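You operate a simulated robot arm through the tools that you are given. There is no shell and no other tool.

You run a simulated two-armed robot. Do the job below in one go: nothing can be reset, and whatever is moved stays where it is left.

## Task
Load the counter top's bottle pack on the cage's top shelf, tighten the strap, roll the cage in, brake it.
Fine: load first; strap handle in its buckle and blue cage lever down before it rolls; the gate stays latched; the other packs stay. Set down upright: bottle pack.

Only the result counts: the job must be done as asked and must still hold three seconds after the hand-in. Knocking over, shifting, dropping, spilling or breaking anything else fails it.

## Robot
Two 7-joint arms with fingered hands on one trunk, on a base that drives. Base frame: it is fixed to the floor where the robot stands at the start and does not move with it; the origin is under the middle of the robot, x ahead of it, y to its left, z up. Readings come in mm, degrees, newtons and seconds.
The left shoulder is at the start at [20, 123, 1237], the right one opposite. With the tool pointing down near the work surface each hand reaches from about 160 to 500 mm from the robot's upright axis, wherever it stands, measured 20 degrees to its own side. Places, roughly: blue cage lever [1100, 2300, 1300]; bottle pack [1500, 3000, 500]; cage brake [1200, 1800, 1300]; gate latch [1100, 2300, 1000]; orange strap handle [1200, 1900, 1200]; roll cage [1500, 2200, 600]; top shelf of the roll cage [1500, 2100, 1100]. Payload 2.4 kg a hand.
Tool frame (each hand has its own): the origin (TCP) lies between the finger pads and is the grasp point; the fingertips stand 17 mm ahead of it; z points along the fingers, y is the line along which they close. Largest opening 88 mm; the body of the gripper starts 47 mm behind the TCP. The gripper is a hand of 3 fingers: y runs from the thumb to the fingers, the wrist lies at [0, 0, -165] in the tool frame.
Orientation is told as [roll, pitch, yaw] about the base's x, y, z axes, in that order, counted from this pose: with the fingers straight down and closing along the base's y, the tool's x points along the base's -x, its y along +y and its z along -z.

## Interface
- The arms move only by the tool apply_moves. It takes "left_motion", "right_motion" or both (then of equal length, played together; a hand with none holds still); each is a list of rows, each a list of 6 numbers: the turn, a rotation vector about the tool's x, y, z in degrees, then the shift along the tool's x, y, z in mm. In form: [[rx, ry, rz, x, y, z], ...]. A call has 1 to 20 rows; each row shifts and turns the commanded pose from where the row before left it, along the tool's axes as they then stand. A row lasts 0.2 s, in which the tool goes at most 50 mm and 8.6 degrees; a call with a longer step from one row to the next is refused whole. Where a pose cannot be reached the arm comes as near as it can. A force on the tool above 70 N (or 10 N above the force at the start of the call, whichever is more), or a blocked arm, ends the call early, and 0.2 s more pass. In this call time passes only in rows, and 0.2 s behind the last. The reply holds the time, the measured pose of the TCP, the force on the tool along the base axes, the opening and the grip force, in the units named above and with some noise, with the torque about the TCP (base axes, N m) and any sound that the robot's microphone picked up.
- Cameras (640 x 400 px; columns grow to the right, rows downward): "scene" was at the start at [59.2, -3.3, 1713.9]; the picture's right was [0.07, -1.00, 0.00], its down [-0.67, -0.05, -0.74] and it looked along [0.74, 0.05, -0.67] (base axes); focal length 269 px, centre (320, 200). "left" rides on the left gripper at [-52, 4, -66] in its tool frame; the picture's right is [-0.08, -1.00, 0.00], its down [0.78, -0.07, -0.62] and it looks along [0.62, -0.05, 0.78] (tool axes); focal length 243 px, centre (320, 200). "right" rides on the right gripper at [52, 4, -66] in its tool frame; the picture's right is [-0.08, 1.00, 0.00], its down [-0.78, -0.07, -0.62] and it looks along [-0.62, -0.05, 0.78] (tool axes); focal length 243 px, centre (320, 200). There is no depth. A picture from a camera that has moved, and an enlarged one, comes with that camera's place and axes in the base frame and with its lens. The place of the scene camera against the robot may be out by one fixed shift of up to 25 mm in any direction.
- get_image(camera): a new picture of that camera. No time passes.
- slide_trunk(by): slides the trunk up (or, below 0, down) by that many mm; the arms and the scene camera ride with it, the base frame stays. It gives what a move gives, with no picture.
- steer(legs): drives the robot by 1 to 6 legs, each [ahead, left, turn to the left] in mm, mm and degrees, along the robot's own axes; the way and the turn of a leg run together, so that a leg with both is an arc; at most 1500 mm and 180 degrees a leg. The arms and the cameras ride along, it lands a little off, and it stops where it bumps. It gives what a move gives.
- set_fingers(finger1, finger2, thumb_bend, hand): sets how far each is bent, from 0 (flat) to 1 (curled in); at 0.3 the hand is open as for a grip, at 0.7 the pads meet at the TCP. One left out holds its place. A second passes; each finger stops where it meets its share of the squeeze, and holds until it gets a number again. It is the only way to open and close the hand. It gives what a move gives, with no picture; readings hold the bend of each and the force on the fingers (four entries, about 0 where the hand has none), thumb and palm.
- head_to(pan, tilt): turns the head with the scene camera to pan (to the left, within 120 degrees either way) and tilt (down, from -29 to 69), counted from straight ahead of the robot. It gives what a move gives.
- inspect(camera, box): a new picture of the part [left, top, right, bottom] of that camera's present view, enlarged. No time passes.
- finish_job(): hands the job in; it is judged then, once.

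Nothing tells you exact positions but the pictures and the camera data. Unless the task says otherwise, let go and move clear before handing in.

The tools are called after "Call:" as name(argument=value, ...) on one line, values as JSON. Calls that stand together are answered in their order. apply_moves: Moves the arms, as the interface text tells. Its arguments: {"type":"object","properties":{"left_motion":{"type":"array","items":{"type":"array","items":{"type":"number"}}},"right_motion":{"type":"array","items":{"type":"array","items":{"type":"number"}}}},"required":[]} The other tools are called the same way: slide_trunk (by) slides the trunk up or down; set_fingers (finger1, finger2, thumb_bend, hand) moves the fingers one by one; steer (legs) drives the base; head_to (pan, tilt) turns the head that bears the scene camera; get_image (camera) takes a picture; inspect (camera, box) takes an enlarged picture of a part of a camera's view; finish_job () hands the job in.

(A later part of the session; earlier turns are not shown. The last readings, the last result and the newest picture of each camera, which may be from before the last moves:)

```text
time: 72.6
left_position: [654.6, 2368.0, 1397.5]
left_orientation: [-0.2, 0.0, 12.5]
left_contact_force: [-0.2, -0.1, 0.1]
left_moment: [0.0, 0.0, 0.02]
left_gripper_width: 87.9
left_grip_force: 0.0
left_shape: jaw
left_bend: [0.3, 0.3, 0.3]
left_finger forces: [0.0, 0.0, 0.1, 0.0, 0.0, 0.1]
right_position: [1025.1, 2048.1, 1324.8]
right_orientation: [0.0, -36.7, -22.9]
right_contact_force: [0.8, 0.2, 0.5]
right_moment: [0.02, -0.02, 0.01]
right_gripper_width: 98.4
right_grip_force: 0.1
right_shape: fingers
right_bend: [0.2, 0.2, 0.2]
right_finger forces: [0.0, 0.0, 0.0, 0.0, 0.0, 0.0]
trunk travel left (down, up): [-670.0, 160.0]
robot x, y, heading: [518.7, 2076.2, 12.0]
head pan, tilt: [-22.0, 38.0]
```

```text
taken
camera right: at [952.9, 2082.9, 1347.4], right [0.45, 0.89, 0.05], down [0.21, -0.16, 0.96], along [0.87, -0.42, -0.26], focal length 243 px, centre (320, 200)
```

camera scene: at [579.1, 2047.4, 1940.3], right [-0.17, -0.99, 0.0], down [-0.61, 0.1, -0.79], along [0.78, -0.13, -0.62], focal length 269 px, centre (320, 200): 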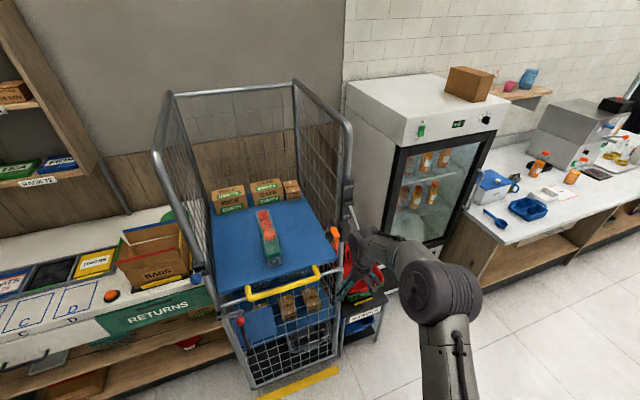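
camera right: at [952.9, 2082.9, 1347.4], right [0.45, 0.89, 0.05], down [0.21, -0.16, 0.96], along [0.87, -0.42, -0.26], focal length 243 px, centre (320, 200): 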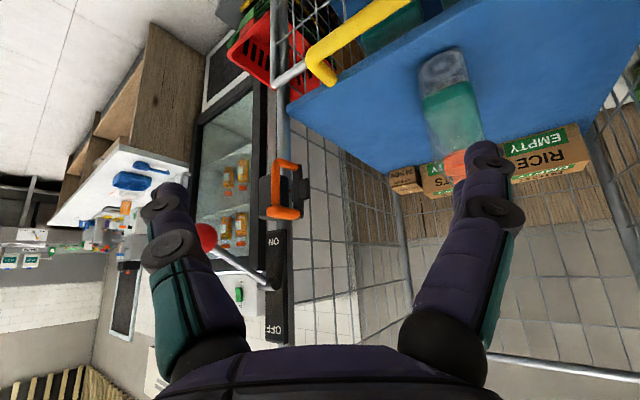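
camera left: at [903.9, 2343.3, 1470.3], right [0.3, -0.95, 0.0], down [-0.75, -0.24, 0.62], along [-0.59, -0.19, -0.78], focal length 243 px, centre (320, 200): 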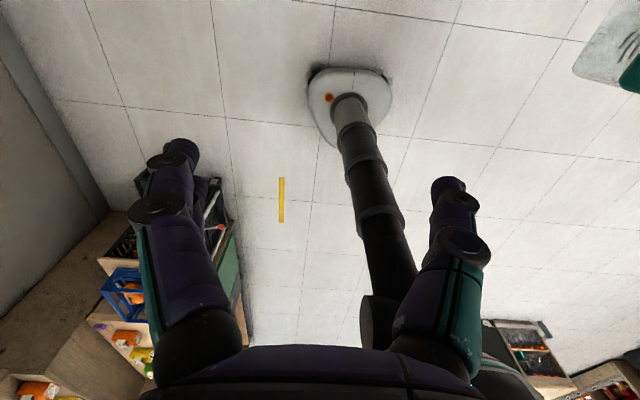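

Call:
inspect(camera="right", box=[240, 140, 330, 240])

Call:
inspect(camera="right", box=[180, 130, 330, 350])

```text
4.00 times, centred on (285, 190) of right
camera zoom: at [952.9, 2082.9, 1347.4], right [0.45, 0.89, 0.05], down [0.21, -0.16, 0.96], along [0.87, -0.42, -0.26], focal length 970 px, centre (460, 240)
```

zoom: 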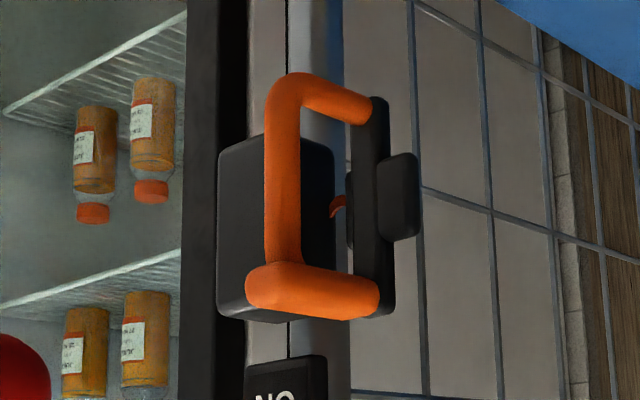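

```text
1.82 times, centred on (255, 240) of right
camera zoom: at [952.9, 2082.9, 1347.4], right [0.45, 0.89, 0.05], down [0.21, -0.16, 0.96], along [0.87, -0.42, -0.26], focal length 441 px, centre (438, 127)
```

zoom: 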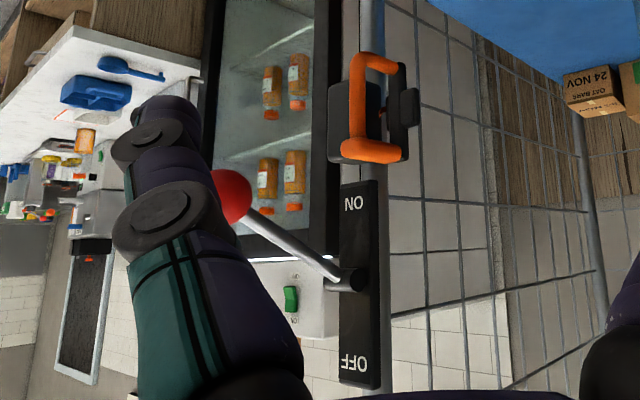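

The handle assembly has a tongue-like block pointing left, so the buckle may be on the left post. I'll zoom on the left post.

Call:
head_to(pan=10, tilt=36)

Call:
get_image(camera="scene")

```text
time: 73.6
left_position: [653.4, 2369.9, 1397.9]
left_orientation: [-0.2, 0.1, 12.5]
left_contact_force: [0.1, -0.2, -0.3]
left_moment: [-0.01, 0.03, 0.0]
left_gripper_width: 88.0
left_grip_force: 0.1
left_shape: jaw
left_bend: [0.3, 0.3, 0.3]
left_finger forces: [0.0, 0.0, 0.1, 0.0, 0.1, 0.1]
right_position: [1025.2, 2048.1, 1326.0]
right_orientation: [0.0, -36.5, -22.7]
right_contact_force: [0.2, 0.3, -0.4]
right_moment: [0.04, -0.02, 0.01]
right_gripper_width: 98.3
right_grip_force: 0.1
right_shape: fingers
right_bend: [0.2, 0.2, 0.2]
right_finger forces: [0.0, 0.0, 0.0, 0.1, 0.1, 0.0]
trunk travel left (down, up): [-670.0, 160.0]
robot x, y, heading: [519.2, 2077.9, 12.5]
head pan, tilt: [10.0, 36.0]
```

```text
taken
camera scene: at [574.8, 2096.0, 1943.4], right [0.38, -0.92, 0.0], down [-0.54, -0.22, -0.81], along [0.75, 0.31, -0.59], focal length 269 px, centre (320, 200)
```

scene: 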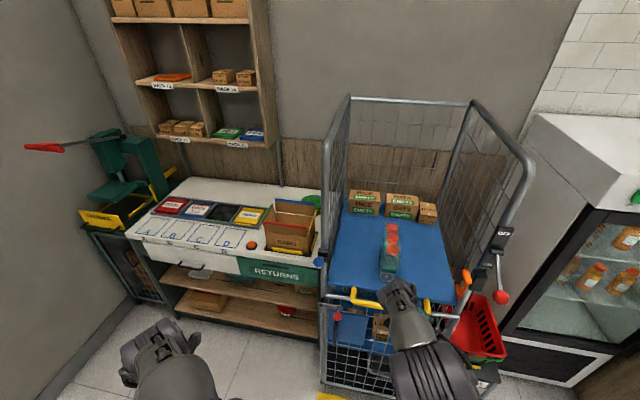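

Call:
inspect(camera="scene", box=[290, 220, 380, 330])

Call:
inspect(camera="scene", box=[430, 210, 530, 320])

```text
3.64 times, centred on (335, 275) of scene
camera zoom: at [574.8, 2096.0, 1943.4], right [0.38, -0.92, 0.0], down [-0.54, -0.22, -0.81], along [0.75, 0.31, -0.59], focal length 979 px, centre (266, -73)
```

zoom: 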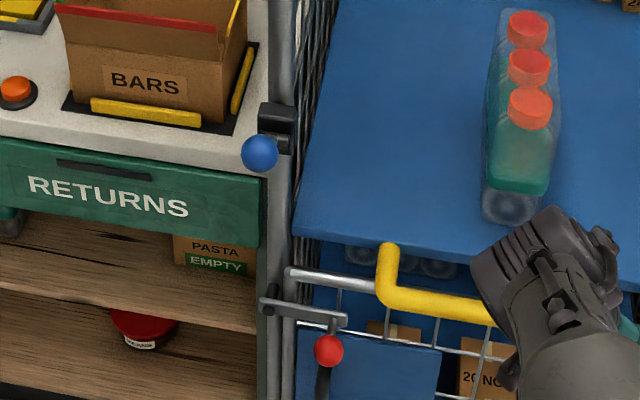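

```text
3.64 times, centred on (480, 265) of scene
camera zoom: at [574.8, 2096.0, 1943.4], right [0.38, -0.92, 0.0], down [-0.54, -0.22, -0.81], along [0.75, 0.31, -0.59], focal length 979 px, centre (-262, -36)
```

zoom: 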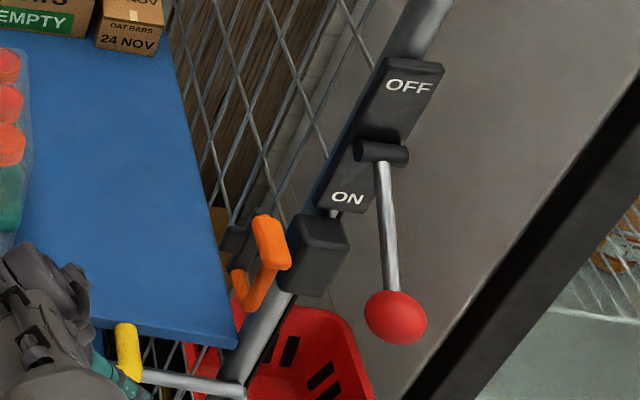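

The left post carries only the blue lever block visible so far, at the same height. I'll yaw the right hand left to look at that post from the inside.

Call:
apply_moves(right_motion=[[-4.5, 0, -6, 0, 0, 0], [-4.5, 0, -6, 0, 0, 0], [-4.5, 0, -6, 0, 0, 0], [-4.5, 0, -6, 0, 0, 0], [-4.5, 0, -6, 0, 0, 0], [-4.5, 0, -6, 0, 0, 0], [-4.5, 0, -6, 0, 0, 0], [-4.5, 0, -6, 0, 0, 0]])

Call:
get_image(camera="right")

```text
time: 75.4
left_position: [654.3, 2367.4, 1397.1]
left_orientation: [-0.1, 0.2, 12.5]
left_contact_force: [0.2, 0.4, -0.1]
left_moment: [0.0, 0.0, 0.01]
left_gripper_width: 88.0
left_grip_force: 0.1
left_shape: jaw
left_bend: [0.3, 0.3, 0.3]
left_finger forces: [0.1, 0.0, 0.0, 0.0, 0.0, 0.0]
right_position: [1023.8, 2047.5, 1325.4]
right_orientation: [0.2, -36.9, 37.3]
right_contact_force: [0.1, -0.2, 0.4]
right_moment: [-0.04, 0.0, 0.0]
right_gripper_width: 98.6
right_grip_force: 0.0
right_shape: fingers
right_bend: [0.2, 0.2, 0.2]
right_finger forces: [0.0, 0.0, 0.1, 0.1, 0.0, 0.0]
trunk travel left (down, up): [-670.0, 160.0]
robot x, y, heading: [518.5, 2072.5, 12.3]
head pan, tilt: [10.0, 36.0]
```

```text
taken
camera right: at [958.8, 2000.4, 1347.0], right [-0.55, 0.83, 0.05], down [0.24, 0.1, 0.96], along [0.8, 0.54, -0.26], focal length 243 px, centre (320, 200)
```

right: 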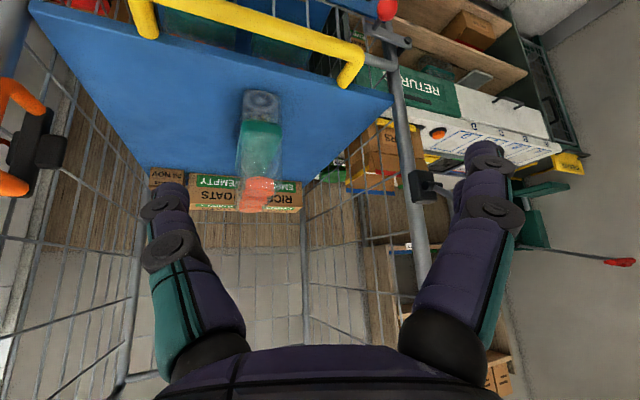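

Call:
inspect(camera="right", box=[380, 140, 480, 230])

Call:
inspect(camera="right", box=[0, 50, 120, 230])

```text
4.44 times, centred on (430, 185) of right
camera zoom: at [958.8, 2000.4, 1347.0], right [-0.55, 0.83, 0.05], down [0.24, 0.1, 0.96], along [0.8, 0.54, -0.26], focal length 1078 px, centre (-169, 267)
```

zoom: 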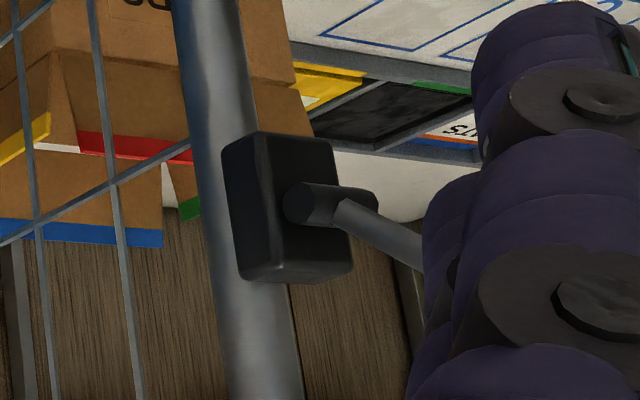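

```text
2.22 times, centred on (60, 140) of right
camera zoom: at [958.8, 2000.4, 1347.0], right [-0.55, 0.83, 0.05], down [0.24, 0.1, 0.96], along [0.8, 0.54, -0.26], focal length 539 px, centre (898, 333)
```

zoom: 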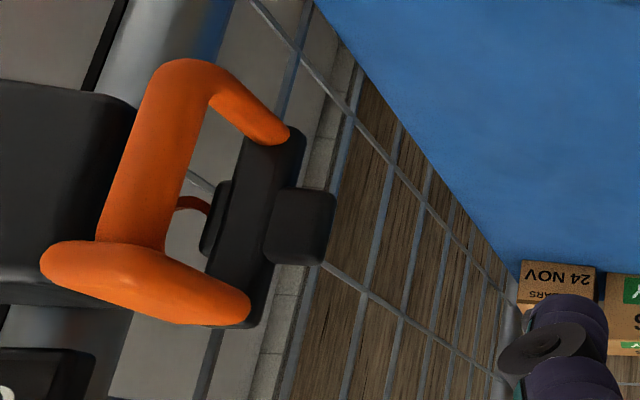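

The left post has only the blue lever's hinge block. I need a closer look at the handle from inside the cage, so I'll drive ahead a bit and turn the hand to look to the right.

Call:
steer(legs=[[170, 0, 0]])

Call:
apply_moves(right_motion=[[4.64, 0, 6.18, 0, 0, 0], [4.64, 0, 6.18, 0, 0, 0], [4.64, 0, 6.18, 0, 0, 0], [4.64, 0, 6.18, 0, 0, 0], [4.64, 0, 6.18, 0, 0, 0], [4.64, 0, 6.18, 0, 0, 0], [4.64, 0, 6.18, 0, 0, 0], [4.64, 0, 6.18, 0, 0, 0], [4.64, 0, 6.18, 0, 0, 0], [4.64, 0, 6.18, 0, 0, 0], [4.64, 0, 6.18, 0, 0, 0]])

Call:
get_image(camera="right")

```text
time: 76.8
left_position: [821.7, 2403.9, 1397.2]
left_orientation: [-0.2, 0.2, 12.5]
left_contact_force: [-0.2, -0.1, 0.7]
left_moment: [-0.03, 0.02, 0.01]
left_gripper_width: 88.0
left_grip_force: 0.1
left_shape: jaw
left_bend: [0.3, 0.3, 0.3]
left_finger forces: [0.0, 0.0, 0.1, 0.0, 0.2, 0.0]
right_position: [1190.2, 2084.7, 1325.8]
right_orientation: [0.1, -36.8, 37.1]
right_contact_force: [0.1, -0.3, 0.2]
right_moment: [-0.01, -0.03, -0.02]
right_gripper_width: 98.4
right_grip_force: 0.0
right_shape: fingers
right_bend: [0.2, 0.2, 0.2]
right_finger forces: [0.0, 0.0, 0.0, 0.0, 0.0, 0.1]
trunk travel left (down, up): [-670.0, 160.0]
robot x, y, heading: [686.1, 2114.7, 12.1]
head pan, tilt: [10.0, 36.0]
```

```text
time: 79.2
left_position: [821.2, 2405.2, 1397.3]
left_orientation: [-0.1, 0.1, 12.6]
left_contact_force: [-0.2, -0.2, 0.0]
left_moment: [0.03, 0.0, -0.02]
left_gripper_width: 87.8
left_grip_force: 0.0
left_shape: jaw
left_bend: [0.3, 0.3, 0.3]
left_finger forces: [0.0, 0.0, 0.1, 0.0, 0.0, 0.1]
right_position: [1191.1, 2085.8, 1324.4]
right_orientation: [-0.1, -36.7, -47.8]
right_contact_force: [0.0, 0.4, -0.2]
right_moment: [0.0, 0.02, 0.0]
right_gripper_width: 98.1
right_grip_force: 0.1
right_shape: fingers
right_bend: [0.2, 0.2, 0.2]
right_finger forces: [0.0, 0.0, 0.1, 0.0, 0.0, 0.0]
trunk travel left (down, up): [-670.0, 160.0]
robot x, y, heading: [685.3, 2111.7, 12.6]
head pan, tilt: [10.0, 36.0]
```

```text
taken
camera right: at [1141.3, 2147.1, 1347.0], right [0.78, 0.62, 0.05], down [0.12, -0.23, 0.96], along [0.61, -0.75, -0.26], focal length 243 px, centre (320, 200)
```

right: 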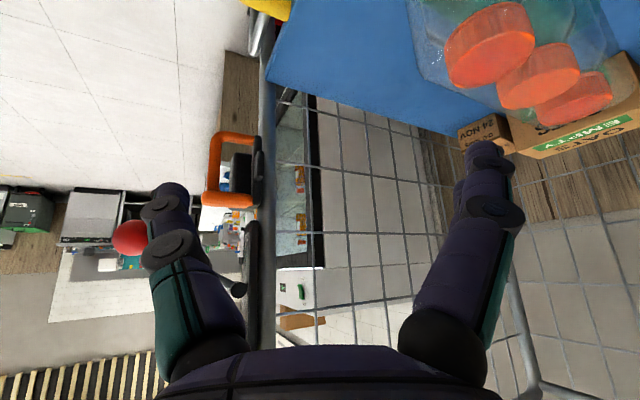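

Call:
inspect(camera="right", box=[180, 110, 300, 230])

Call:
inspect(camera="right", box=[100, 180, 300, 340])

```text
3.33 times, centred on (240, 170) of right
camera zoom: at [1141.3, 2147.1, 1347.0], right [0.78, 0.62, 0.05], down [0.12, -0.23, 0.96], along [0.61, -0.75, -0.26], focal length 809 px, centre (587, 300)
```

zoom: 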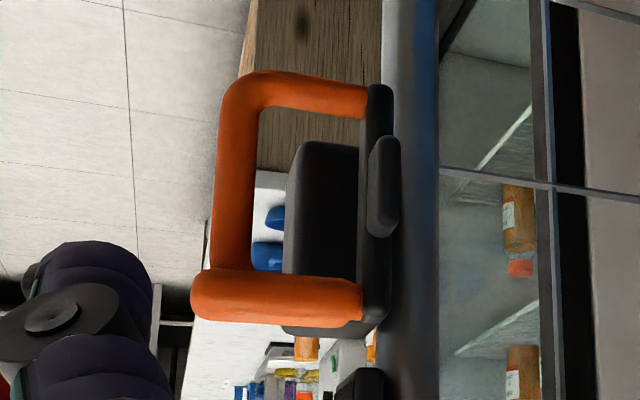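

```text
2.50 times, centred on (200, 260) of right
camera zoom: at [1141.3, 2147.1, 1347.0], right [0.78, 0.62, 0.05], down [0.12, -0.23, 0.96], along [0.61, -0.75, -0.26], focal length 606 px, centre (620, 50)
```

zoom: 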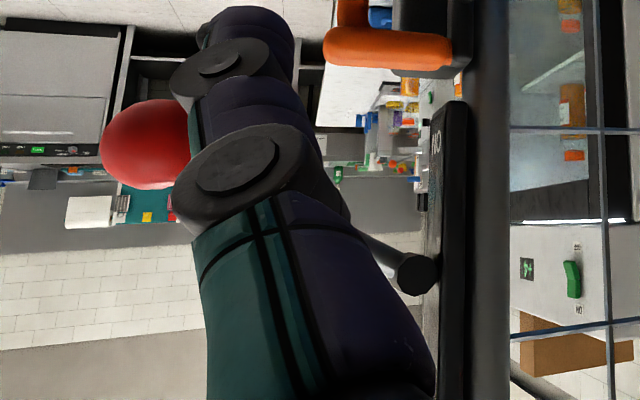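

I'll look at the handle from above with the scene camera from here.

Call:
head_to(pan=-42, tilt=52)

Call:
get_image(camera="scene")

```text
time: 80.4
left_position: [822.2, 2404.8, 1397.6]
left_orientation: [-0.1, 0.1, 12.5]
left_contact_force: [-0.2, -0.4, 0.1]
left_moment: [0.01, 0.0, -0.01]
left_gripper_width: 88.1
left_grip_force: 0.1
left_shape: jaw
left_bend: [0.3, 0.3, 0.3]
left_finger forces: [0.1, 0.0, 0.0, 0.0, 0.1, 0.0]
right_position: [1190.8, 2084.8, 1326.4]
right_orientation: [-0.2, -36.7, -47.6]
right_contact_force: [0.1, -0.7, -0.2]
right_moment: [-0.02, 0.0, 0.02]
right_gripper_width: 98.4
right_grip_force: 0.1
right_shape: fingers
right_bend: [0.2, 0.2, 0.2]
right_finger forces: [0.0, 0.0, 0.0, 0.0, 0.0, 0.1]
trunk travel left (down, up): [-670.0, 160.0]
robot x, y, heading: [685.6, 2113.8, 12.1]
head pan, tilt: [-42.0, 52.0]
```

```text
taken
camera scene: at [725.6, 2062.4, 1920.5], right [-0.49, -0.87, 0.0], down [-0.69, 0.39, -0.62], along [0.54, -0.3, -0.79], focal length 269 px, centre (320, 200)
```

scene: 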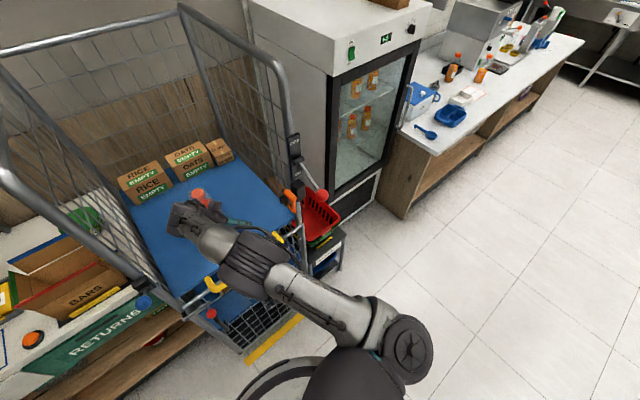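

Call:
inspect(camera="scene", box=[260, 120, 360, 230])

Call:
inspect(camera="scene", box=[275, 175, 325, 225])

```text
3.64 times, centred on (310, 175) of scene
camera zoom: at [725.6, 2062.4, 1920.5], right [-0.49, -0.87, 0.0], down [-0.69, 0.39, -0.62], along [0.54, -0.3, -0.79], focal length 979 px, centre (356, 291)
```

zoom: 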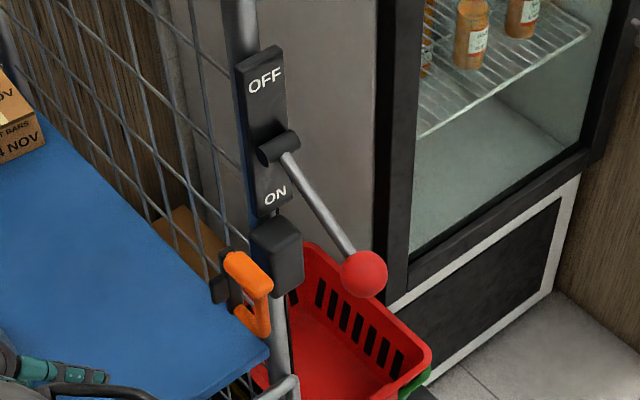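

```text
8.00 times, centred on (300, 200) of scene
camera zoom: at [725.6, 2062.4, 1920.5], right [-0.49, -0.87, 0.0], down [-0.69, 0.39, -0.62], along [0.54, -0.3, -0.79], focal length 2154 px, centre (480, 200)
```

zoom: 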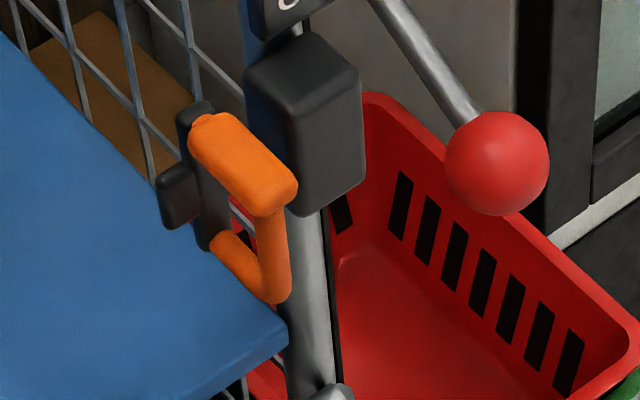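

I need a view from behind the handle to understand the strap. I'll back out, fold the right hand to the side, then bring the left hand (whose camera looks backward) into the cage.

Call:
steer(legs=[[-330, 0, 0]])

Call:
apply_moves(right_motion=[[-4.9, 0, -6.5, 0, 0, 0], [-4.9, 0, -6.5, 0, 0, 0], [-4.9, 0, -6.5, 0, 0, 0], [-4.9, 0, -6.5, 0, 0, 0], [-4.9, 0, -6.5, 0, 0, 0], [-4.9, 0, -6.5, 0, 0, 0], [-4.9, 0, -6.5, 0, 0, 0], [0, 7.4, 0, 0, 0, 0], [0, 7.4, 0, 0, 0, 0], [0, 7.4, 0, 0, 0, 0], [0, 7.4, 0, 0, 0, 0], [0, 7.4, 0, 0, 0, 0]])

```text
time: 82.6
left_position: [496.8, 2333.9, 1396.6]
left_orientation: [0.0, 0.1, 12.5]
left_contact_force: [-0.8, 0.2, -0.1]
left_moment: [0.04, 0.01, -0.02]
left_gripper_width: 88.1
left_grip_force: 0.0
left_shape: jaw
left_bend: [0.3, 0.3, 0.3]
left_finger forces: [0.0, 0.1, 0.0, 0.0, 0.0, 0.0]
right_position: [867.2, 2012.8, 1324.9]
right_orientation: [-0.2, -36.8, -47.7]
right_contact_force: [0.2, -0.4, -0.1]
right_moment: [-0.04, 0.0, -0.01]
right_gripper_width: 98.4
right_grip_force: 0.0
right_shape: fingers
right_bend: [0.2, 0.2, 0.2]
right_finger forces: [0.1, 0.1, 0.0, 0.1, 0.0, 0.0]
trunk travel left (down, up): [-670.0, 160.0]
robot x, y, heading: [361.2, 2044.5, 12.3]
head pan, tilt: [-42.0, 52.0]
```

```text
time: 85.2
left_position: [497.8, 2334.7, 1397.2]
left_orientation: [-0.1, 0.1, 12.4]
left_contact_force: [0.3, -0.2, 0.1]
left_moment: [0.0, -0.02, 0.02]
left_gripper_width: 88.1
left_grip_force: 0.2
left_shape: jaw
left_bend: [0.3, 0.3, 0.3]
left_finger forces: [0.0, 0.0, 0.0, 0.1, 0.0, 0.0]
right_position: [849.3, 2013.6, 1325.9]
right_orientation: [0.1, 0.4, 9.3]
right_contact_force: [-0.7, -0.2, -0.5]
right_moment: [0.0, 0.01, 0.0]
right_gripper_width: 98.2
right_grip_force: 0.1
right_shape: fingers
right_bend: [0.2, 0.2, 0.2]
right_finger forces: [0.0, 0.1, 0.0, 0.1, 0.1, 0.0]
right hand out of reach, approached as far as the arm can: row 12
trunk travel left (down, up): [-670.0, 160.0]
robot x, y, heading: [360.6, 2041.9, 12.5]
head pan, tilt: [-42.0, 52.0]
```

Now I'll retract the right hand to the robot's side.

Call:
apply_moves(right_motion=[[0, 0, 0, 30, -12, 0], [0, 0, 0, 30, -12, 0], [0, 0, 0, 30, -12, 0], [0, 0, 0, 30, -12, 0], [0, 0, 0, 30, -12, 0], [0, 0, 0, 30, -12, 0], [0, 0, 0, 30, -12, 0], [0, 0, 0, 30, -12, 0], [0, 0, 0, 30, -12, 0]])

Call:
steer(legs=[[0, -360, 0]])

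Call:
head_to(pan=0, tilt=35)

Call:
get_image(camera="scene")

```text
time: 87.2
left_position: [497.6, 2332.8, 1397.5]
left_orientation: [-0.2, 0.2, 12.3]
left_contact_force: [0.1, 0.0, -0.4]
left_moment: [0.02, -0.01, 0.0]
left_gripper_width: 88.1
left_grip_force: 0.0
left_shape: jaw
left_bend: [0.3, 0.3, 0.3]
left_finger forces: [0.0, 0.1, 0.1, 0.1, 0.1, 0.1]
right_position: [608.3, 1864.4, 1326.8]
right_orientation: [0.2, 0.4, 9.1]
right_contact_force: [0.1, -0.1, 0.0]
right_moment: [-0.02, 0.02, 0.01]
right_gripper_width: 98.5
right_grip_force: 0.0
right_shape: fingers
right_bend: [0.2, 0.2, 0.2]
right_finger forces: [0.0, 0.1, 0.0, 0.1, 0.0, 0.0]
right hand out of reach, approached as far as the arm can: row 9
trunk travel left (down, up): [-670.0, 160.0]
robot x, y, heading: [360.7, 2043.4, 12.4]
head pan, tilt: [-42.0, 52.0]
```

```text
time: 89.5
left_position: [574.3, 1982.1, 1398.4]
left_orientation: [-0.2, 0.1, 12.6]
left_contact_force: [0.5, 0.4, 0.4]
left_moment: [-0.02, 0.05, 0.02]
left_gripper_width: 87.4
left_grip_force: 0.1
left_shape: jaw
left_bend: [0.3, 0.3, 0.3]
left_finger forces: [0.0, 0.1, 0.1, 0.0, 0.0, 0.0]
right_position: [687.0, 1512.3, 1328.4]
right_orientation: [0.2, 0.4, 9.2]
right_contact_force: [1.0, 0.2, 0.0]
right_moment: [0.05, 0.03, 0.0]
right_gripper_width: 98.4
right_grip_force: 0.0
right_shape: fingers
right_bend: [0.2, 0.2, 0.2]
right_finger forces: [0.0, 0.0, 0.0, 0.0, 0.0, 0.0]
trunk travel left (down, up): [-670.0, 160.0]
robot x, y, heading: [437.3, 1690.0, 12.6]
head pan, tilt: [-42.0, 52.0]
```

```text
time: 90.6
left_position: [574.4, 1982.4, 1397.3]
left_orientation: [0.0, 0.1, 12.6]
left_contact_force: [0.6, -0.1, -0.1]
left_moment: [0.01, -0.03, -0.02]
left_gripper_width: 88.1
left_grip_force: 0.1
left_shape: jaw
left_bend: [0.3, 0.3, 0.3]
left_finger forces: [0.0, 0.0, 0.0, 0.0, 0.0, 0.0]
right_position: [685.8, 1514.2, 1328.4]
right_orientation: [0.3, 0.4, 9.3]
right_contact_force: [-0.3, 0.2, 0.2]
right_moment: [0.0, 0.0, 0.01]
right_gripper_width: 98.4
right_grip_force: 0.1
right_shape: fingers
right_bend: [0.2, 0.2, 0.2]
right_finger forces: [0.0, 0.0, 0.0, 0.1, 0.0, 0.0]
trunk travel left (down, up): [-670.0, 160.0]
robot x, y, heading: [437.3, 1689.2, 12.6]
head pan, tilt: [0.0, 35.0]
```

```text
taken
camera scene: at [500.8, 1695.2, 1944.9], right [0.22, -0.98, 0.0], down [-0.56, -0.12, -0.82], along [0.8, 0.18, -0.57], focal length 269 px, centre (320, 200)
```

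scene: 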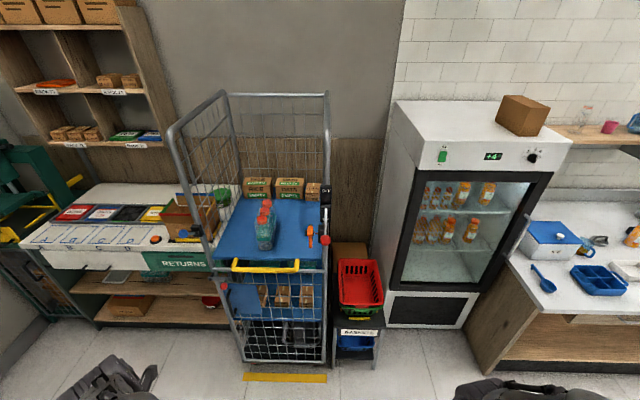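

A clear front view; I'll zoom in on the strap handle, the right side, and the floor behind the cage.

Call:
inspect(camera="scene", box=[290, 170, 350, 260])

Call:
inspect(camera="scene", box=[170, 80, 350, 240])

Call:
inspect(camera="scene", box=[200, 240, 400, 400])

```text
4.44 times, centred on (320, 215) of scene
camera zoom: at [500.8, 1695.2, 1944.9], right [0.22, -0.98, 0.0], down [-0.56, -0.12, -0.82], along [0.8, 0.18, -0.57], focal length 1196 px, centre (320, 133)
```

zoom: 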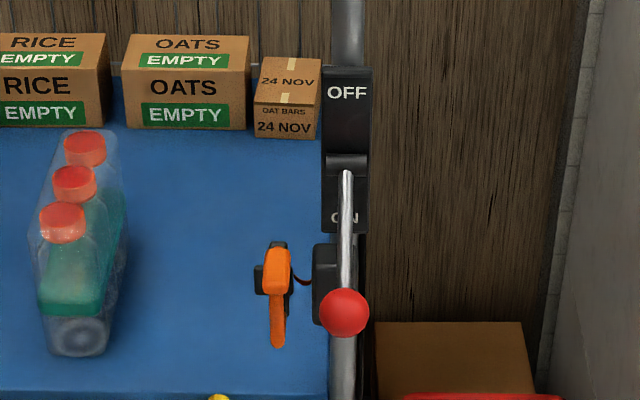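

```text
2.50 times, centred on (260, 160) of scene
camera zoom: at [500.8, 1695.2, 1944.9], right [0.22, -0.98, 0.0], down [-0.56, -0.12, -0.82], along [0.8, 0.18, -0.57], focal length 673 px, centre (470, 300)
```

zoom: 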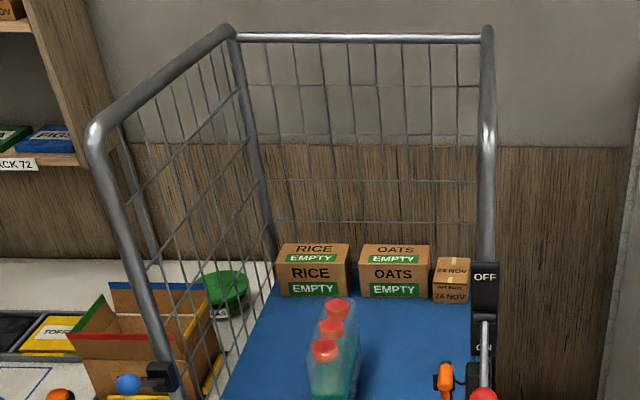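

```text
2.50 times, centred on (300, 320) of scene
camera zoom: at [500.8, 1695.2, 1944.9], right [0.22, -0.98, 0.0], down [-0.56, -0.12, -0.82], along [0.8, 0.18, -0.57], focal length 673 px, centre (370, -100)
```

zoom: 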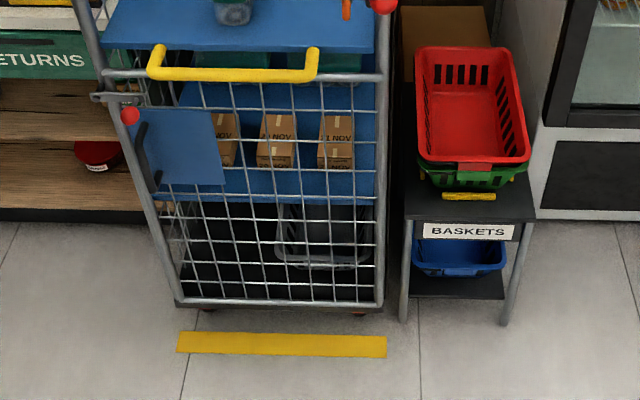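

I'll extend the left hand forward and drive in so its backward-looking camera can see the handle from inside the cage.

Call:
apply_moves(left_motion=[[0, 0, 0, -28, -14, 0], [0, 0, 0, -28, -14, 0], [0, 0, 0, -28, -14, 0], [0, 0, 0, -28, -14, 0], [0, 0, 0, -28, -14, 0], [0, 0, 0, -28, -14, 0], [0, 0, 0, -28, -14, 0], [0, 0, 0, -28, -14, 0], [0, 0, 0, -28, -14, 0], [0, 0, 0, -28, -14, 0]])

Call:
steer(legs=[[300, 0, 0]])

Call:
get_image(camera="scene")

```text
time: 92.8
left_position: [868.7, 1911.0, 1395.2]
left_orientation: [-0.1, 0.3, 12.9]
left_contact_force: [-0.5, 0.2, 0.2]
left_moment: [0.03, 0.0, 0.02]
left_gripper_width: 87.9
left_grip_force: 0.0
left_shape: jaw
left_bend: [0.3, 0.3, 0.3]
left_finger forces: [0.1, 0.0, 0.0, 0.0, 0.0, 0.0]
left hand out of reach, approached as far as the arm can: row 10
right_position: [687.6, 1513.2, 1327.6]
right_orientation: [0.3, 0.4, 9.4]
right_contact_force: [0.2, -0.4, -0.1]
right_moment: [-0.04, -0.03, -0.03]
right_gripper_width: 98.5
right_grip_force: 0.1
right_shape: fingers
right_bend: [0.2, 0.2, 0.2]
right_finger forces: [0.0, 0.1, 0.1, 0.0, 0.0, 0.1]
trunk travel left (down, up): [-670.0, 160.0]
robot x, y, heading: [435.7, 1687.5, 12.6]
head pan, tilt: [0.0, 35.0]
```

```text
time: 94.8
left_position: [1160.8, 1974.4, 1396.0]
left_orientation: [-0.1, 0.1, 12.5]
left_contact_force: [-0.8, -0.9, 0.3]
left_moment: [-0.03, -0.02, 0.0]
left_gripper_width: 87.9
left_grip_force: 0.0
left_shape: jaw
left_bend: [0.3, 0.3, 0.3]
left_finger forces: [0.1, 0.0, 0.0, 0.1, 0.0, 0.0]
right_position: [979.5, 1576.9, 1327.9]
right_orientation: [0.2, 0.4, 9.2]
right_contact_force: [-0.8, -0.2, 0.2]
right_moment: [0.0, 0.04, -0.01]
right_gripper_width: 98.2
right_grip_force: 0.1
right_shape: fingers
right_bend: [0.2, 0.2, 0.2]
right_finger forces: [0.1, 0.0, 0.0, 0.0, 0.1, 0.1]
trunk travel left (down, up): [-670.0, 160.0]
robot x, y, heading: [736.2, 1755.7, 12.3]
head pan, tilt: [0.0, 35.0]
```

```text
taken
camera scene: at [794.3, 1760.4, 1944.9], right [0.22, -0.98, 0.0], down [-0.56, -0.12, -0.82], along [0.8, 0.18, -0.57], focal length 269 px, centre (320, 200)
```

scene: 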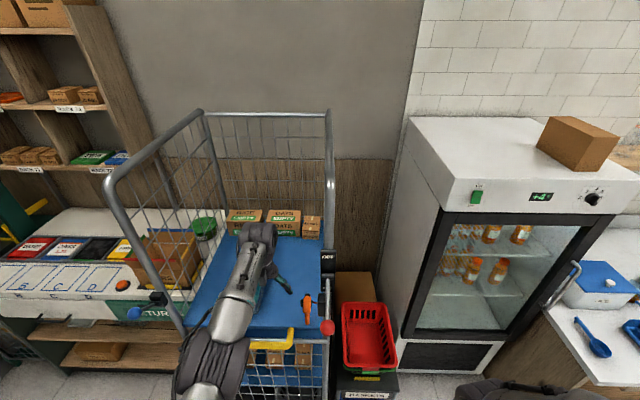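

The left hand clears the handle and post. I'll drive 165 mm further and look with the left camera.

Call:
steer(legs=[[165, 0, 0]])

Call:
get_image(camera="left")

```text
time: 96.3
left_position: [1320.5, 2009.5, 1396.1]
left_orientation: [-0.2, 0.0, 12.5]
left_contact_force: [0.4, -0.2, -0.2]
left_moment: [0.03, -0.01, -0.01]
left_gripper_width: 87.9
left_grip_force: 0.1
left_shape: jaw
left_bend: [0.3, 0.3, 0.3]
left_finger forces: [0.0, 0.0, 0.0, 0.1, 0.0, 0.1]
right_position: [1139.9, 1612.3, 1327.3]
right_orientation: [0.2, 0.4, 9.4]
right_contact_force: [-0.3, -0.1, 0.2]
right_moment: [0.04, -0.02, -0.01]
right_gripper_width: 98.4
right_grip_force: 0.1
right_shape: fingers
right_bend: [0.2, 0.2, 0.2]
right_finger forces: [0.0, 0.0, 0.0, 0.1, 0.1, 0.0]
trunk travel left (down, up): [-670.0, 160.0]
robot x, y, heading: [893.5, 1790.4, 12.8]
head pan, tilt: [0.0, 35.0]
```

```text
taken
camera left: at [1370.1, 2025.9, 1462.3], right [0.3, -0.95, 0.0], down [-0.75, -0.23, 0.62], along [-0.59, -0.19, -0.78], focal length 243 px, centre (320, 200)
```

left: 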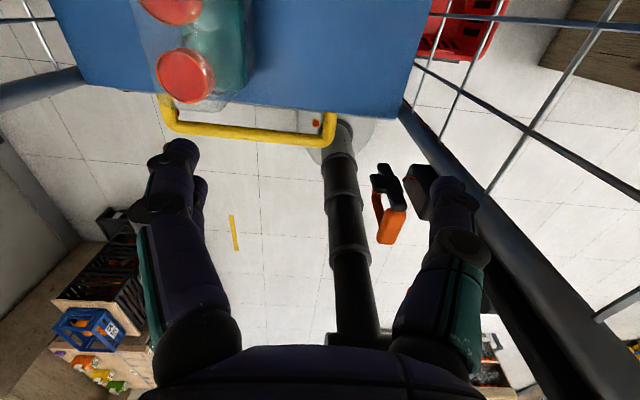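

Call:
inspect(camera="left", box=[340, 140, 460, 260])

```text
3.33 times, centred on (400, 200) of left
camera zoom: at [1370.1, 2025.9, 1462.3], right [0.3, -0.95, 0.0], down [-0.75, -0.23, 0.62], along [-0.59, -0.19, -0.78], focal length 809 px, centre (53, 200)
```

zoom: 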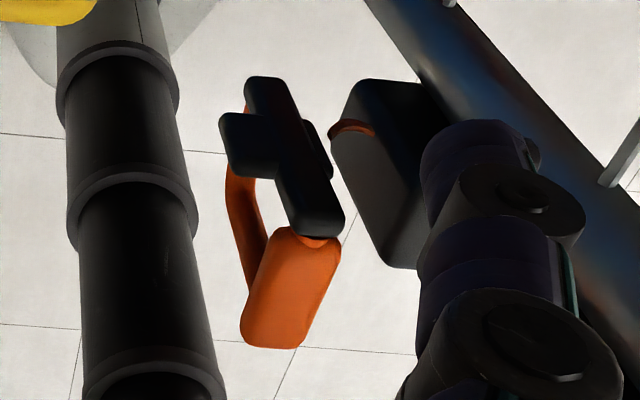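

The handle is a floating D-grip with a cross-shaped black back, tied by the red strap to the box on the right post. I'll check the left post again from this side for a matching buckle.

Call:
head_to(pan=45, tilt=50)

Call:
get_image(camera="scene")

```text
time: 97.4
left_position: [1320.1, 2010.0, 1395.5]
left_orientation: [0.0, 0.1, 12.6]
left_contact_force: [-0.5, 1.1, 0.1]
left_moment: [-0.02, 0.01, -0.02]
left_gripper_width: 87.9
left_grip_force: 0.1
left_shape: jaw
left_bend: [0.3, 0.3, 0.3]
left_finger forces: [0.0, 0.1, 0.1, 0.0, 0.1, 0.0]
right_position: [1140.0, 1614.0, 1327.8]
right_orientation: [0.2, 0.4, 9.4]
right_contact_force: [1.3, -0.9, 0.4]
right_moment: [-0.02, 0.01, 0.02]
right_gripper_width: 98.3
right_grip_force: 0.1
right_shape: fingers
right_bend: [0.2, 0.2, 0.2]
right_finger forces: [0.1, 0.0, 0.0, 0.1, 0.1, 0.0]
trunk travel left (down, up): [-670.0, 160.0]
robot x, y, heading: [891.3, 1791.2, 12.8]
head pan, tilt: [45.0, 50.0]
```

```text
taken
camera scene: at [909.4, 1841.7, 1923.2], right [0.84, -0.54, 0.0], down [-0.41, -0.65, -0.64], along [0.34, 0.54, -0.77], focal length 269 px, centre (320, 200)
```

scene: 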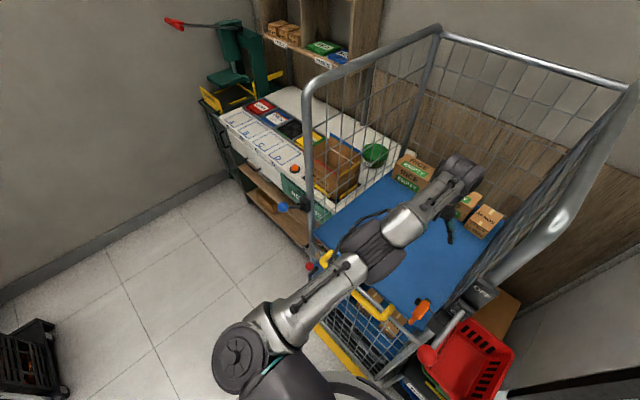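

Call:
inspect(camera="scene", box=[270, 160, 350, 290])

Call:
inspect(camera="scene", box=[380, 260, 500, 390])

```text
3.08 times, centred on (310, 225) of scene
camera zoom: at [909.4, 1841.7, 1923.2], right [0.84, -0.54, 0.0], down [-0.41, -0.65, -0.64], along [0.34, 0.54, -0.77], focal length 828 px, centre (351, 123)
```

zoom: 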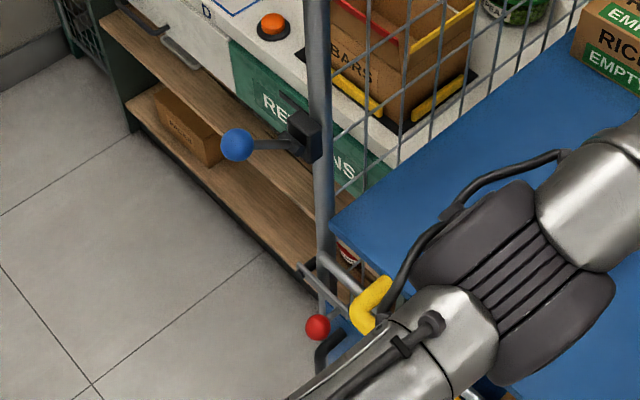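

```text
3.08 times, centred on (440, 325) of scene
camera zoom: at [909.4, 1841.7, 1923.2], right [0.84, -0.54, 0.0], down [-0.41, -0.65, -0.64], along [0.34, 0.54, -0.77], focal length 828 px, centre (-49, -185)
```

zoom: 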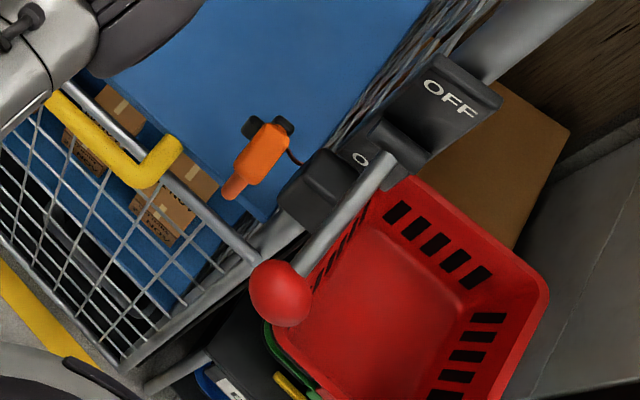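

I'll back out and lower the trunk to look at the cage front level-on and search for the buckle.

Call:
steer(legs=[[-420, 0, 0]])

Call:
slide_trunk(by=-420)

Call:
head_to(pan=15, tilt=15)

Call:
get_image(camera="scene")

```text
time: 100.0
left_position: [905.6, 1918.4, 1395.5]
left_orientation: [-0.1, 0.1, 12.6]
left_contact_force: [0.7, -0.4, -0.1]
left_moment: [-0.03, -0.02, -0.01]
left_gripper_width: 88.0
left_grip_force: 0.1
left_shape: jaw
left_bend: [0.3, 0.3, 0.3]
left_finger forces: [0.0, 0.1, 0.0, 0.0, 0.0, 0.1]
right_position: [725.4, 1521.9, 1327.7]
right_orientation: [0.1, 0.4, 9.3]
right_contact_force: [-0.8, 0.3, -0.4]
right_moment: [0.0, -0.05, 0.01]
right_gripper_width: 98.4
right_grip_force: 0.0
right_shape: fingers
right_bend: [0.2, 0.2, 0.2]
right_finger forces: [0.1, 0.0, 0.1, 0.0, 0.1, 0.0]
trunk travel left (down, up): [-670.0, 160.0]
robot x, y, heading: [475.0, 1698.5, 12.5]
head pan, tilt: [45.0, 50.0]
```

```text
refused: -420 is not a number from -400 to 400
```

```text
time: 101.0
left_position: [907.0, 1916.8, 1395.3]
left_orientation: [-0.1, 0.2, 12.6]
left_contact_force: [0.1, 0.5, -0.1]
left_moment: [0.0, 0.02, 0.02]
left_gripper_width: 88.1
left_grip_force: 0.1
left_shape: jaw
left_bend: [0.3, 0.3, 0.3]
left_finger forces: [0.0, 0.0, 0.1, 0.0, 0.0, 0.0]
right_position: [725.4, 1521.5, 1327.8]
right_orientation: [0.2, 0.4, 9.3]
right_contact_force: [-0.9, -0.3, 0.2]
right_moment: [0.0, -0.01, 0.0]
right_gripper_width: 98.1
right_grip_force: 0.0
right_shape: fingers
right_bend: [0.2, 0.2, 0.2]
right_finger forces: [0.0, 0.1, 0.0, 0.0, 0.0, 0.0]
trunk travel left (down, up): [-670.0, 160.0]
robot x, y, heading: [475.8, 1698.2, 12.5]
head pan, tilt: [15.0, 15.0]
```

```text
taken
camera scene: at [536.5, 1727.9, 1976.8], right [0.46, -0.89, 0.0], down [-0.23, -0.12, -0.97], along [0.86, 0.45, -0.26], focal length 269 px, centre (320, 200)
```

scene: 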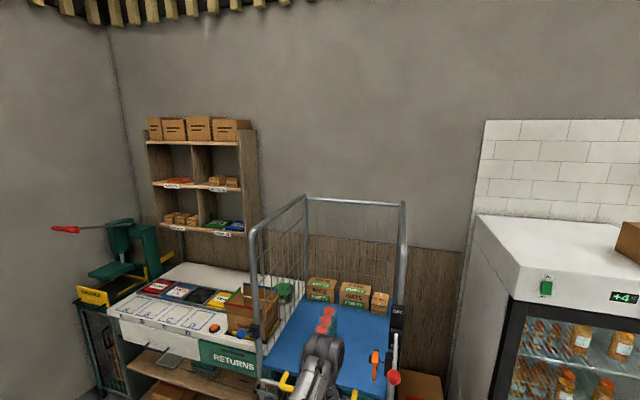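

Call:
slide_trunk(by=-400)

Call:
head_to(pan=10, tilt=16)

Call:
get_image(camera="scene")

```text
time: 104.8
left_position: [905.9, 1917.0, 997.3]
left_orientation: [0.0, 0.0, 12.6]
left_contact_force: [0.2, -0.3, -0.4]
left_moment: [0.03, 0.0, -0.01]
left_gripper_width: 88.1
left_grip_force: 0.1
left_shape: jaw
left_bend: [0.3, 0.3, 0.3]
left_finger forces: [0.0, 0.0, 0.0, 0.1, 0.1, 0.1]
right_position: [725.8, 1521.8, 929.0]
right_orientation: [0.2, 0.4, 9.3]
right_contact_force: [-0.8, -0.4, 0.2]
right_moment: [0.0, 0.03, 0.02]
right_gripper_width: 98.6
right_grip_force: 0.0
right_shape: fingers
right_bend: [0.2, 0.2, 0.2]
right_finger forces: [0.0, 0.0, 0.1, 0.0, 0.1, 0.0]
trunk travel left (down, up): [-270.0, 560.0]
robot x, y, heading: [476.8, 1696.4, 12.6]
head pan, tilt: [15.0, 15.0]
```

```text
time: 105.5
left_position: [906.6, 1917.3, 997.6]
left_orientation: [-0.1, 0.1, 12.6]
left_contact_force: [-0.1, 0.5, -0.8]
left_moment: [-0.03, -0.02, 0.03]
left_gripper_width: 87.8
left_grip_force: 0.1
left_shape: jaw
left_bend: [0.3, 0.3, 0.3]
left_finger forces: [0.1, 0.1, 0.0, 0.1, 0.0, 0.0]
right_position: [725.7, 1521.2, 928.0]
right_orientation: [0.1, 0.4, 9.3]
right_contact_force: [0.7, -0.3, 0.1]
right_moment: [0.0, 0.02, 0.02]
right_gripper_width: 98.5
right_grip_force: 0.0
right_shape: fingers
right_bend: [0.2, 0.2, 0.2]
right_finger forces: [0.0, 0.0, 0.0, 0.0, 0.1, 0.1]
trunk travel left (down, up): [-270.0, 560.0]
robot x, y, heading: [474.9, 1698.1, 12.5]
head pan, tilt: [10.0, 16.0]
```

```text
taken
camera scene: at [539.8, 1720.4, 1575.3], right [0.38, -0.92, 0.0], down [-0.25, -0.11, -0.96], along [0.89, 0.37, -0.28], focal length 269 px, centre (320, 200)
```

scene: 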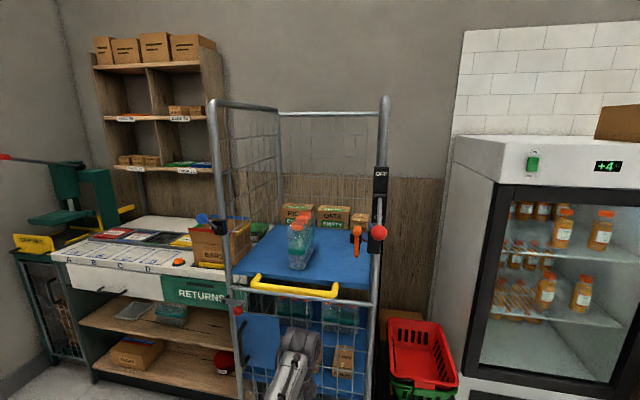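

Call:
inspect(camera="scene", box=[330, 160, 410, 270])

Call:
inspect(camera="scene", box=[180, 180, 280, 330])

Call:
inspect(camera="scene", box=[200, 90, 400, 260])

```text
3.64 times, centred on (370, 215) of scene
camera zoom: at [539.8, 1720.4, 1575.3], right [0.38, -0.92, 0.0], down [-0.25, -0.11, -0.96], along [0.89, 0.37, -0.28], focal length 979 px, centre (138, 146)
```

zoom: 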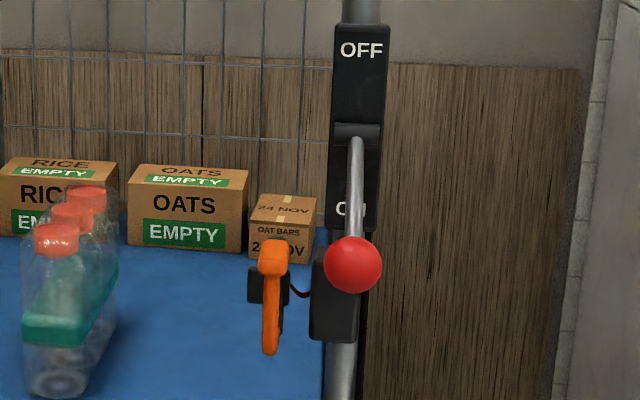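

```text
2.67 times, centred on (230, 255) of scene
camera zoom: at [539.8, 1720.4, 1575.3], right [0.38, -0.92, 0.0], down [-0.25, -0.11, -0.96], along [0.89, 0.37, -0.28], focal length 718 px, centre (560, 53)
```

zoom: 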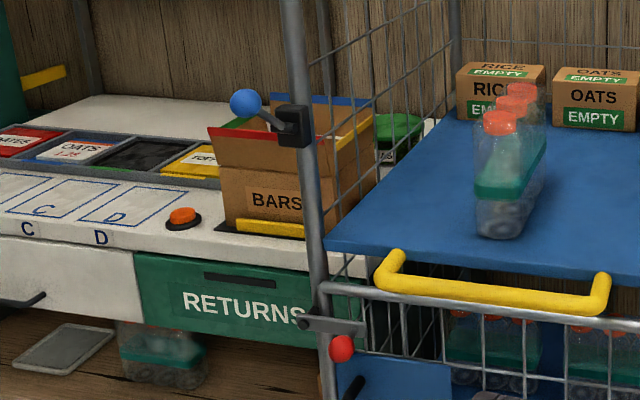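

```text
2.35 times, centred on (300, 175) of scene
camera zoom: at [539.8, 1720.4, 1575.3], right [0.38, -0.92, 0.0], down [-0.25, -0.11, -0.96], along [0.89, 0.37, -0.28], focal length 634 px, centre (367, 259)
```

zoom: 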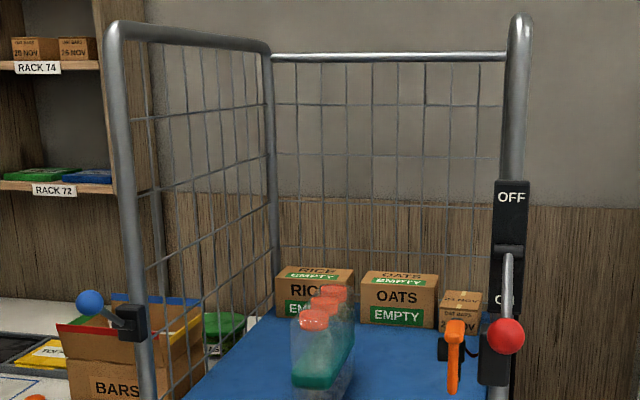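

The blue lever points up about 34° and must go down; the brake lever points down toward ON. For the strap, I'll prepare a right-hand grasp of the orange D-handle: raise the trunk, retract the left hand, and point the right hand forward.

Call:
slide_trunk(by=180)

Call:
apply_moves(left_motion=[[0, 0, 0, 28, 14, 0], [0, 0, 0, 28, 14, 0], [0, 0, 0, 28, 14, 0], [0, 0, 0, 28, 14, 0], [0, 0, 0, 28, 14, 0], [0, 0, 0, 28, 14, 0], [0, 0, 0, 28, 14, 0], [0, 0, 0, 28, 14, 0], [0, 0, 0, 28, 14, 0]], right_motion=[[0, 0, 0, -28, 8, 0], [0, 0, 0, -28, 8, 0], [0, 0, 0, -28, 8, 0], [0, 0, 0, -28, 8, 0], [0, 0, 0, -28, 8, 0], [0, 0, 0, -28, 8, 0], [0, 0, 0, -28, 8, 0], [0, 0, 0, -28, 8, 0], [0, 0, 0, -28, 8, 0]])

Call:
apply_moves(right_motion=[[0, -8, 0, 0, 0, 0], [0, -8, 0, 0, 0, 0], [0, -8, 0, 0, 0, 0], [0, -8, 0, 0, 0, 0], [0, -8, 0, 0, 0, 0], [0, -8, 0, 0, 0, 0], [0, -8, 0, 0, 0, 0], [0, -8, 0, 0, 0, 0], [0, -8, 0, 0, 0, 0], [0, -8, 0, 0, 0, 0], [0, -8, 0, 0, 0, 0]])

Call:
get_image(camera="right")

```text
time: 107.5
left_position: [906.6, 1917.2, 1175.3]
left_orientation: [-0.1, 0.1, 12.7]
left_contact_force: [0.7, 0.7, 0.2]
left_moment: [0.02, -0.03, -0.01]
left_gripper_width: 87.9
left_grip_force: 0.0
left_shape: jaw
left_bend: [0.3, 0.3, 0.3]
left_finger forces: [0.0, 0.0, 0.1, 0.0, 0.0, 0.0]
right_position: [726.4, 1520.5, 1107.4]
right_orientation: [0.1, 0.3, 9.3]
right_contact_force: [1.0, -0.6, -0.2]
right_moment: [0.03, -0.01, 0.01]
right_gripper_width: 98.4
right_grip_force: 0.0
right_shape: fingers
right_bend: [0.2, 0.2, 0.2]
right_finger forces: [0.1, 0.0, 0.0, 0.0, 0.0, 0.0]
trunk travel left (down, up): [-450.0, 380.0]
robot x, y, heading: [477.1, 1699.2, 12.3]
head pan, tilt: [10.0, 16.0]
```

```text
time: 109.5
left_position: [633.0, 1986.0, 1176.4]
left_orientation: [0.0, 0.0, 12.6]
left_contact_force: [0.2, -0.5, -0.4]
left_moment: [-0.02, -0.01, 0.01]
left_gripper_width: 87.6
left_grip_force: 0.0
left_shape: jaw
left_bend: [0.3, 0.3, 0.3]
left_finger forces: [0.1, 0.0, 0.1, 0.0, 0.1, 0.0]
right_position: [962.7, 1633.1, 1105.5]
right_orientation: [0.2, 0.5, 9.4]
right_contact_force: [-0.2, 0.0, -0.8]
right_moment: [0.0, 0.0, 0.02]
right_gripper_width: 98.2
right_grip_force: 0.0
right_shape: fingers
right_bend: [0.2, 0.2, 0.2]
right_finger forces: [0.0, 0.0, 0.0, 0.0, 0.0, 0.0]
trunk travel left (down, up): [-450.0, 380.0]
robot x, y, heading: [477.4, 1700.7, 12.5]
head pan, tilt: [10.0, 16.0]
```

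```text
time: 111.9
left_position: [632.8, 1986.1, 1176.7]
left_orientation: [-0.1, 0.0, 12.6]
left_contact_force: [0.5, 0.4, 0.2]
left_moment: [-0.02, -0.03, 0.0]
left_gripper_width: 88.0
left_grip_force: 0.2
left_shape: jaw
left_bend: [0.3, 0.3, 0.3]
left_finger forces: [0.1, 0.0, 0.1, 0.1, 0.0, 0.0]
right_position: [963.9, 1630.8, 1105.9]
right_orientation: [4.1, -87.7, 5.1]
right_contact_force: [0.2, -0.3, 0.2]
right_moment: [-0.02, -0.03, 0.03]
right_gripper_width: 98.3
right_grip_force: 0.0
right_shape: fingers
right_bend: [0.2, 0.2, 0.2]
right_finger forces: [0.0, 0.0, 0.1, 0.0, 0.0, 0.1]
trunk travel left (down, up): [-450.0, 380.0]
robot x, y, heading: [479.3, 1695.8, 12.6]
head pan, tilt: [10.0, 16.0]
```

```text
taken
camera right: at [896.0, 1625.7, 1056.9], right [-0.16, 0.98, 0.09], down [-0.57, -0.16, 0.8], along [0.81, 0.08, 0.59], focal length 243 px, centre (320, 200)
```

right: 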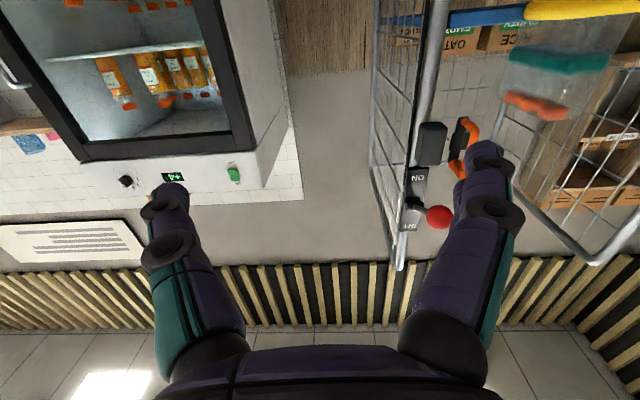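

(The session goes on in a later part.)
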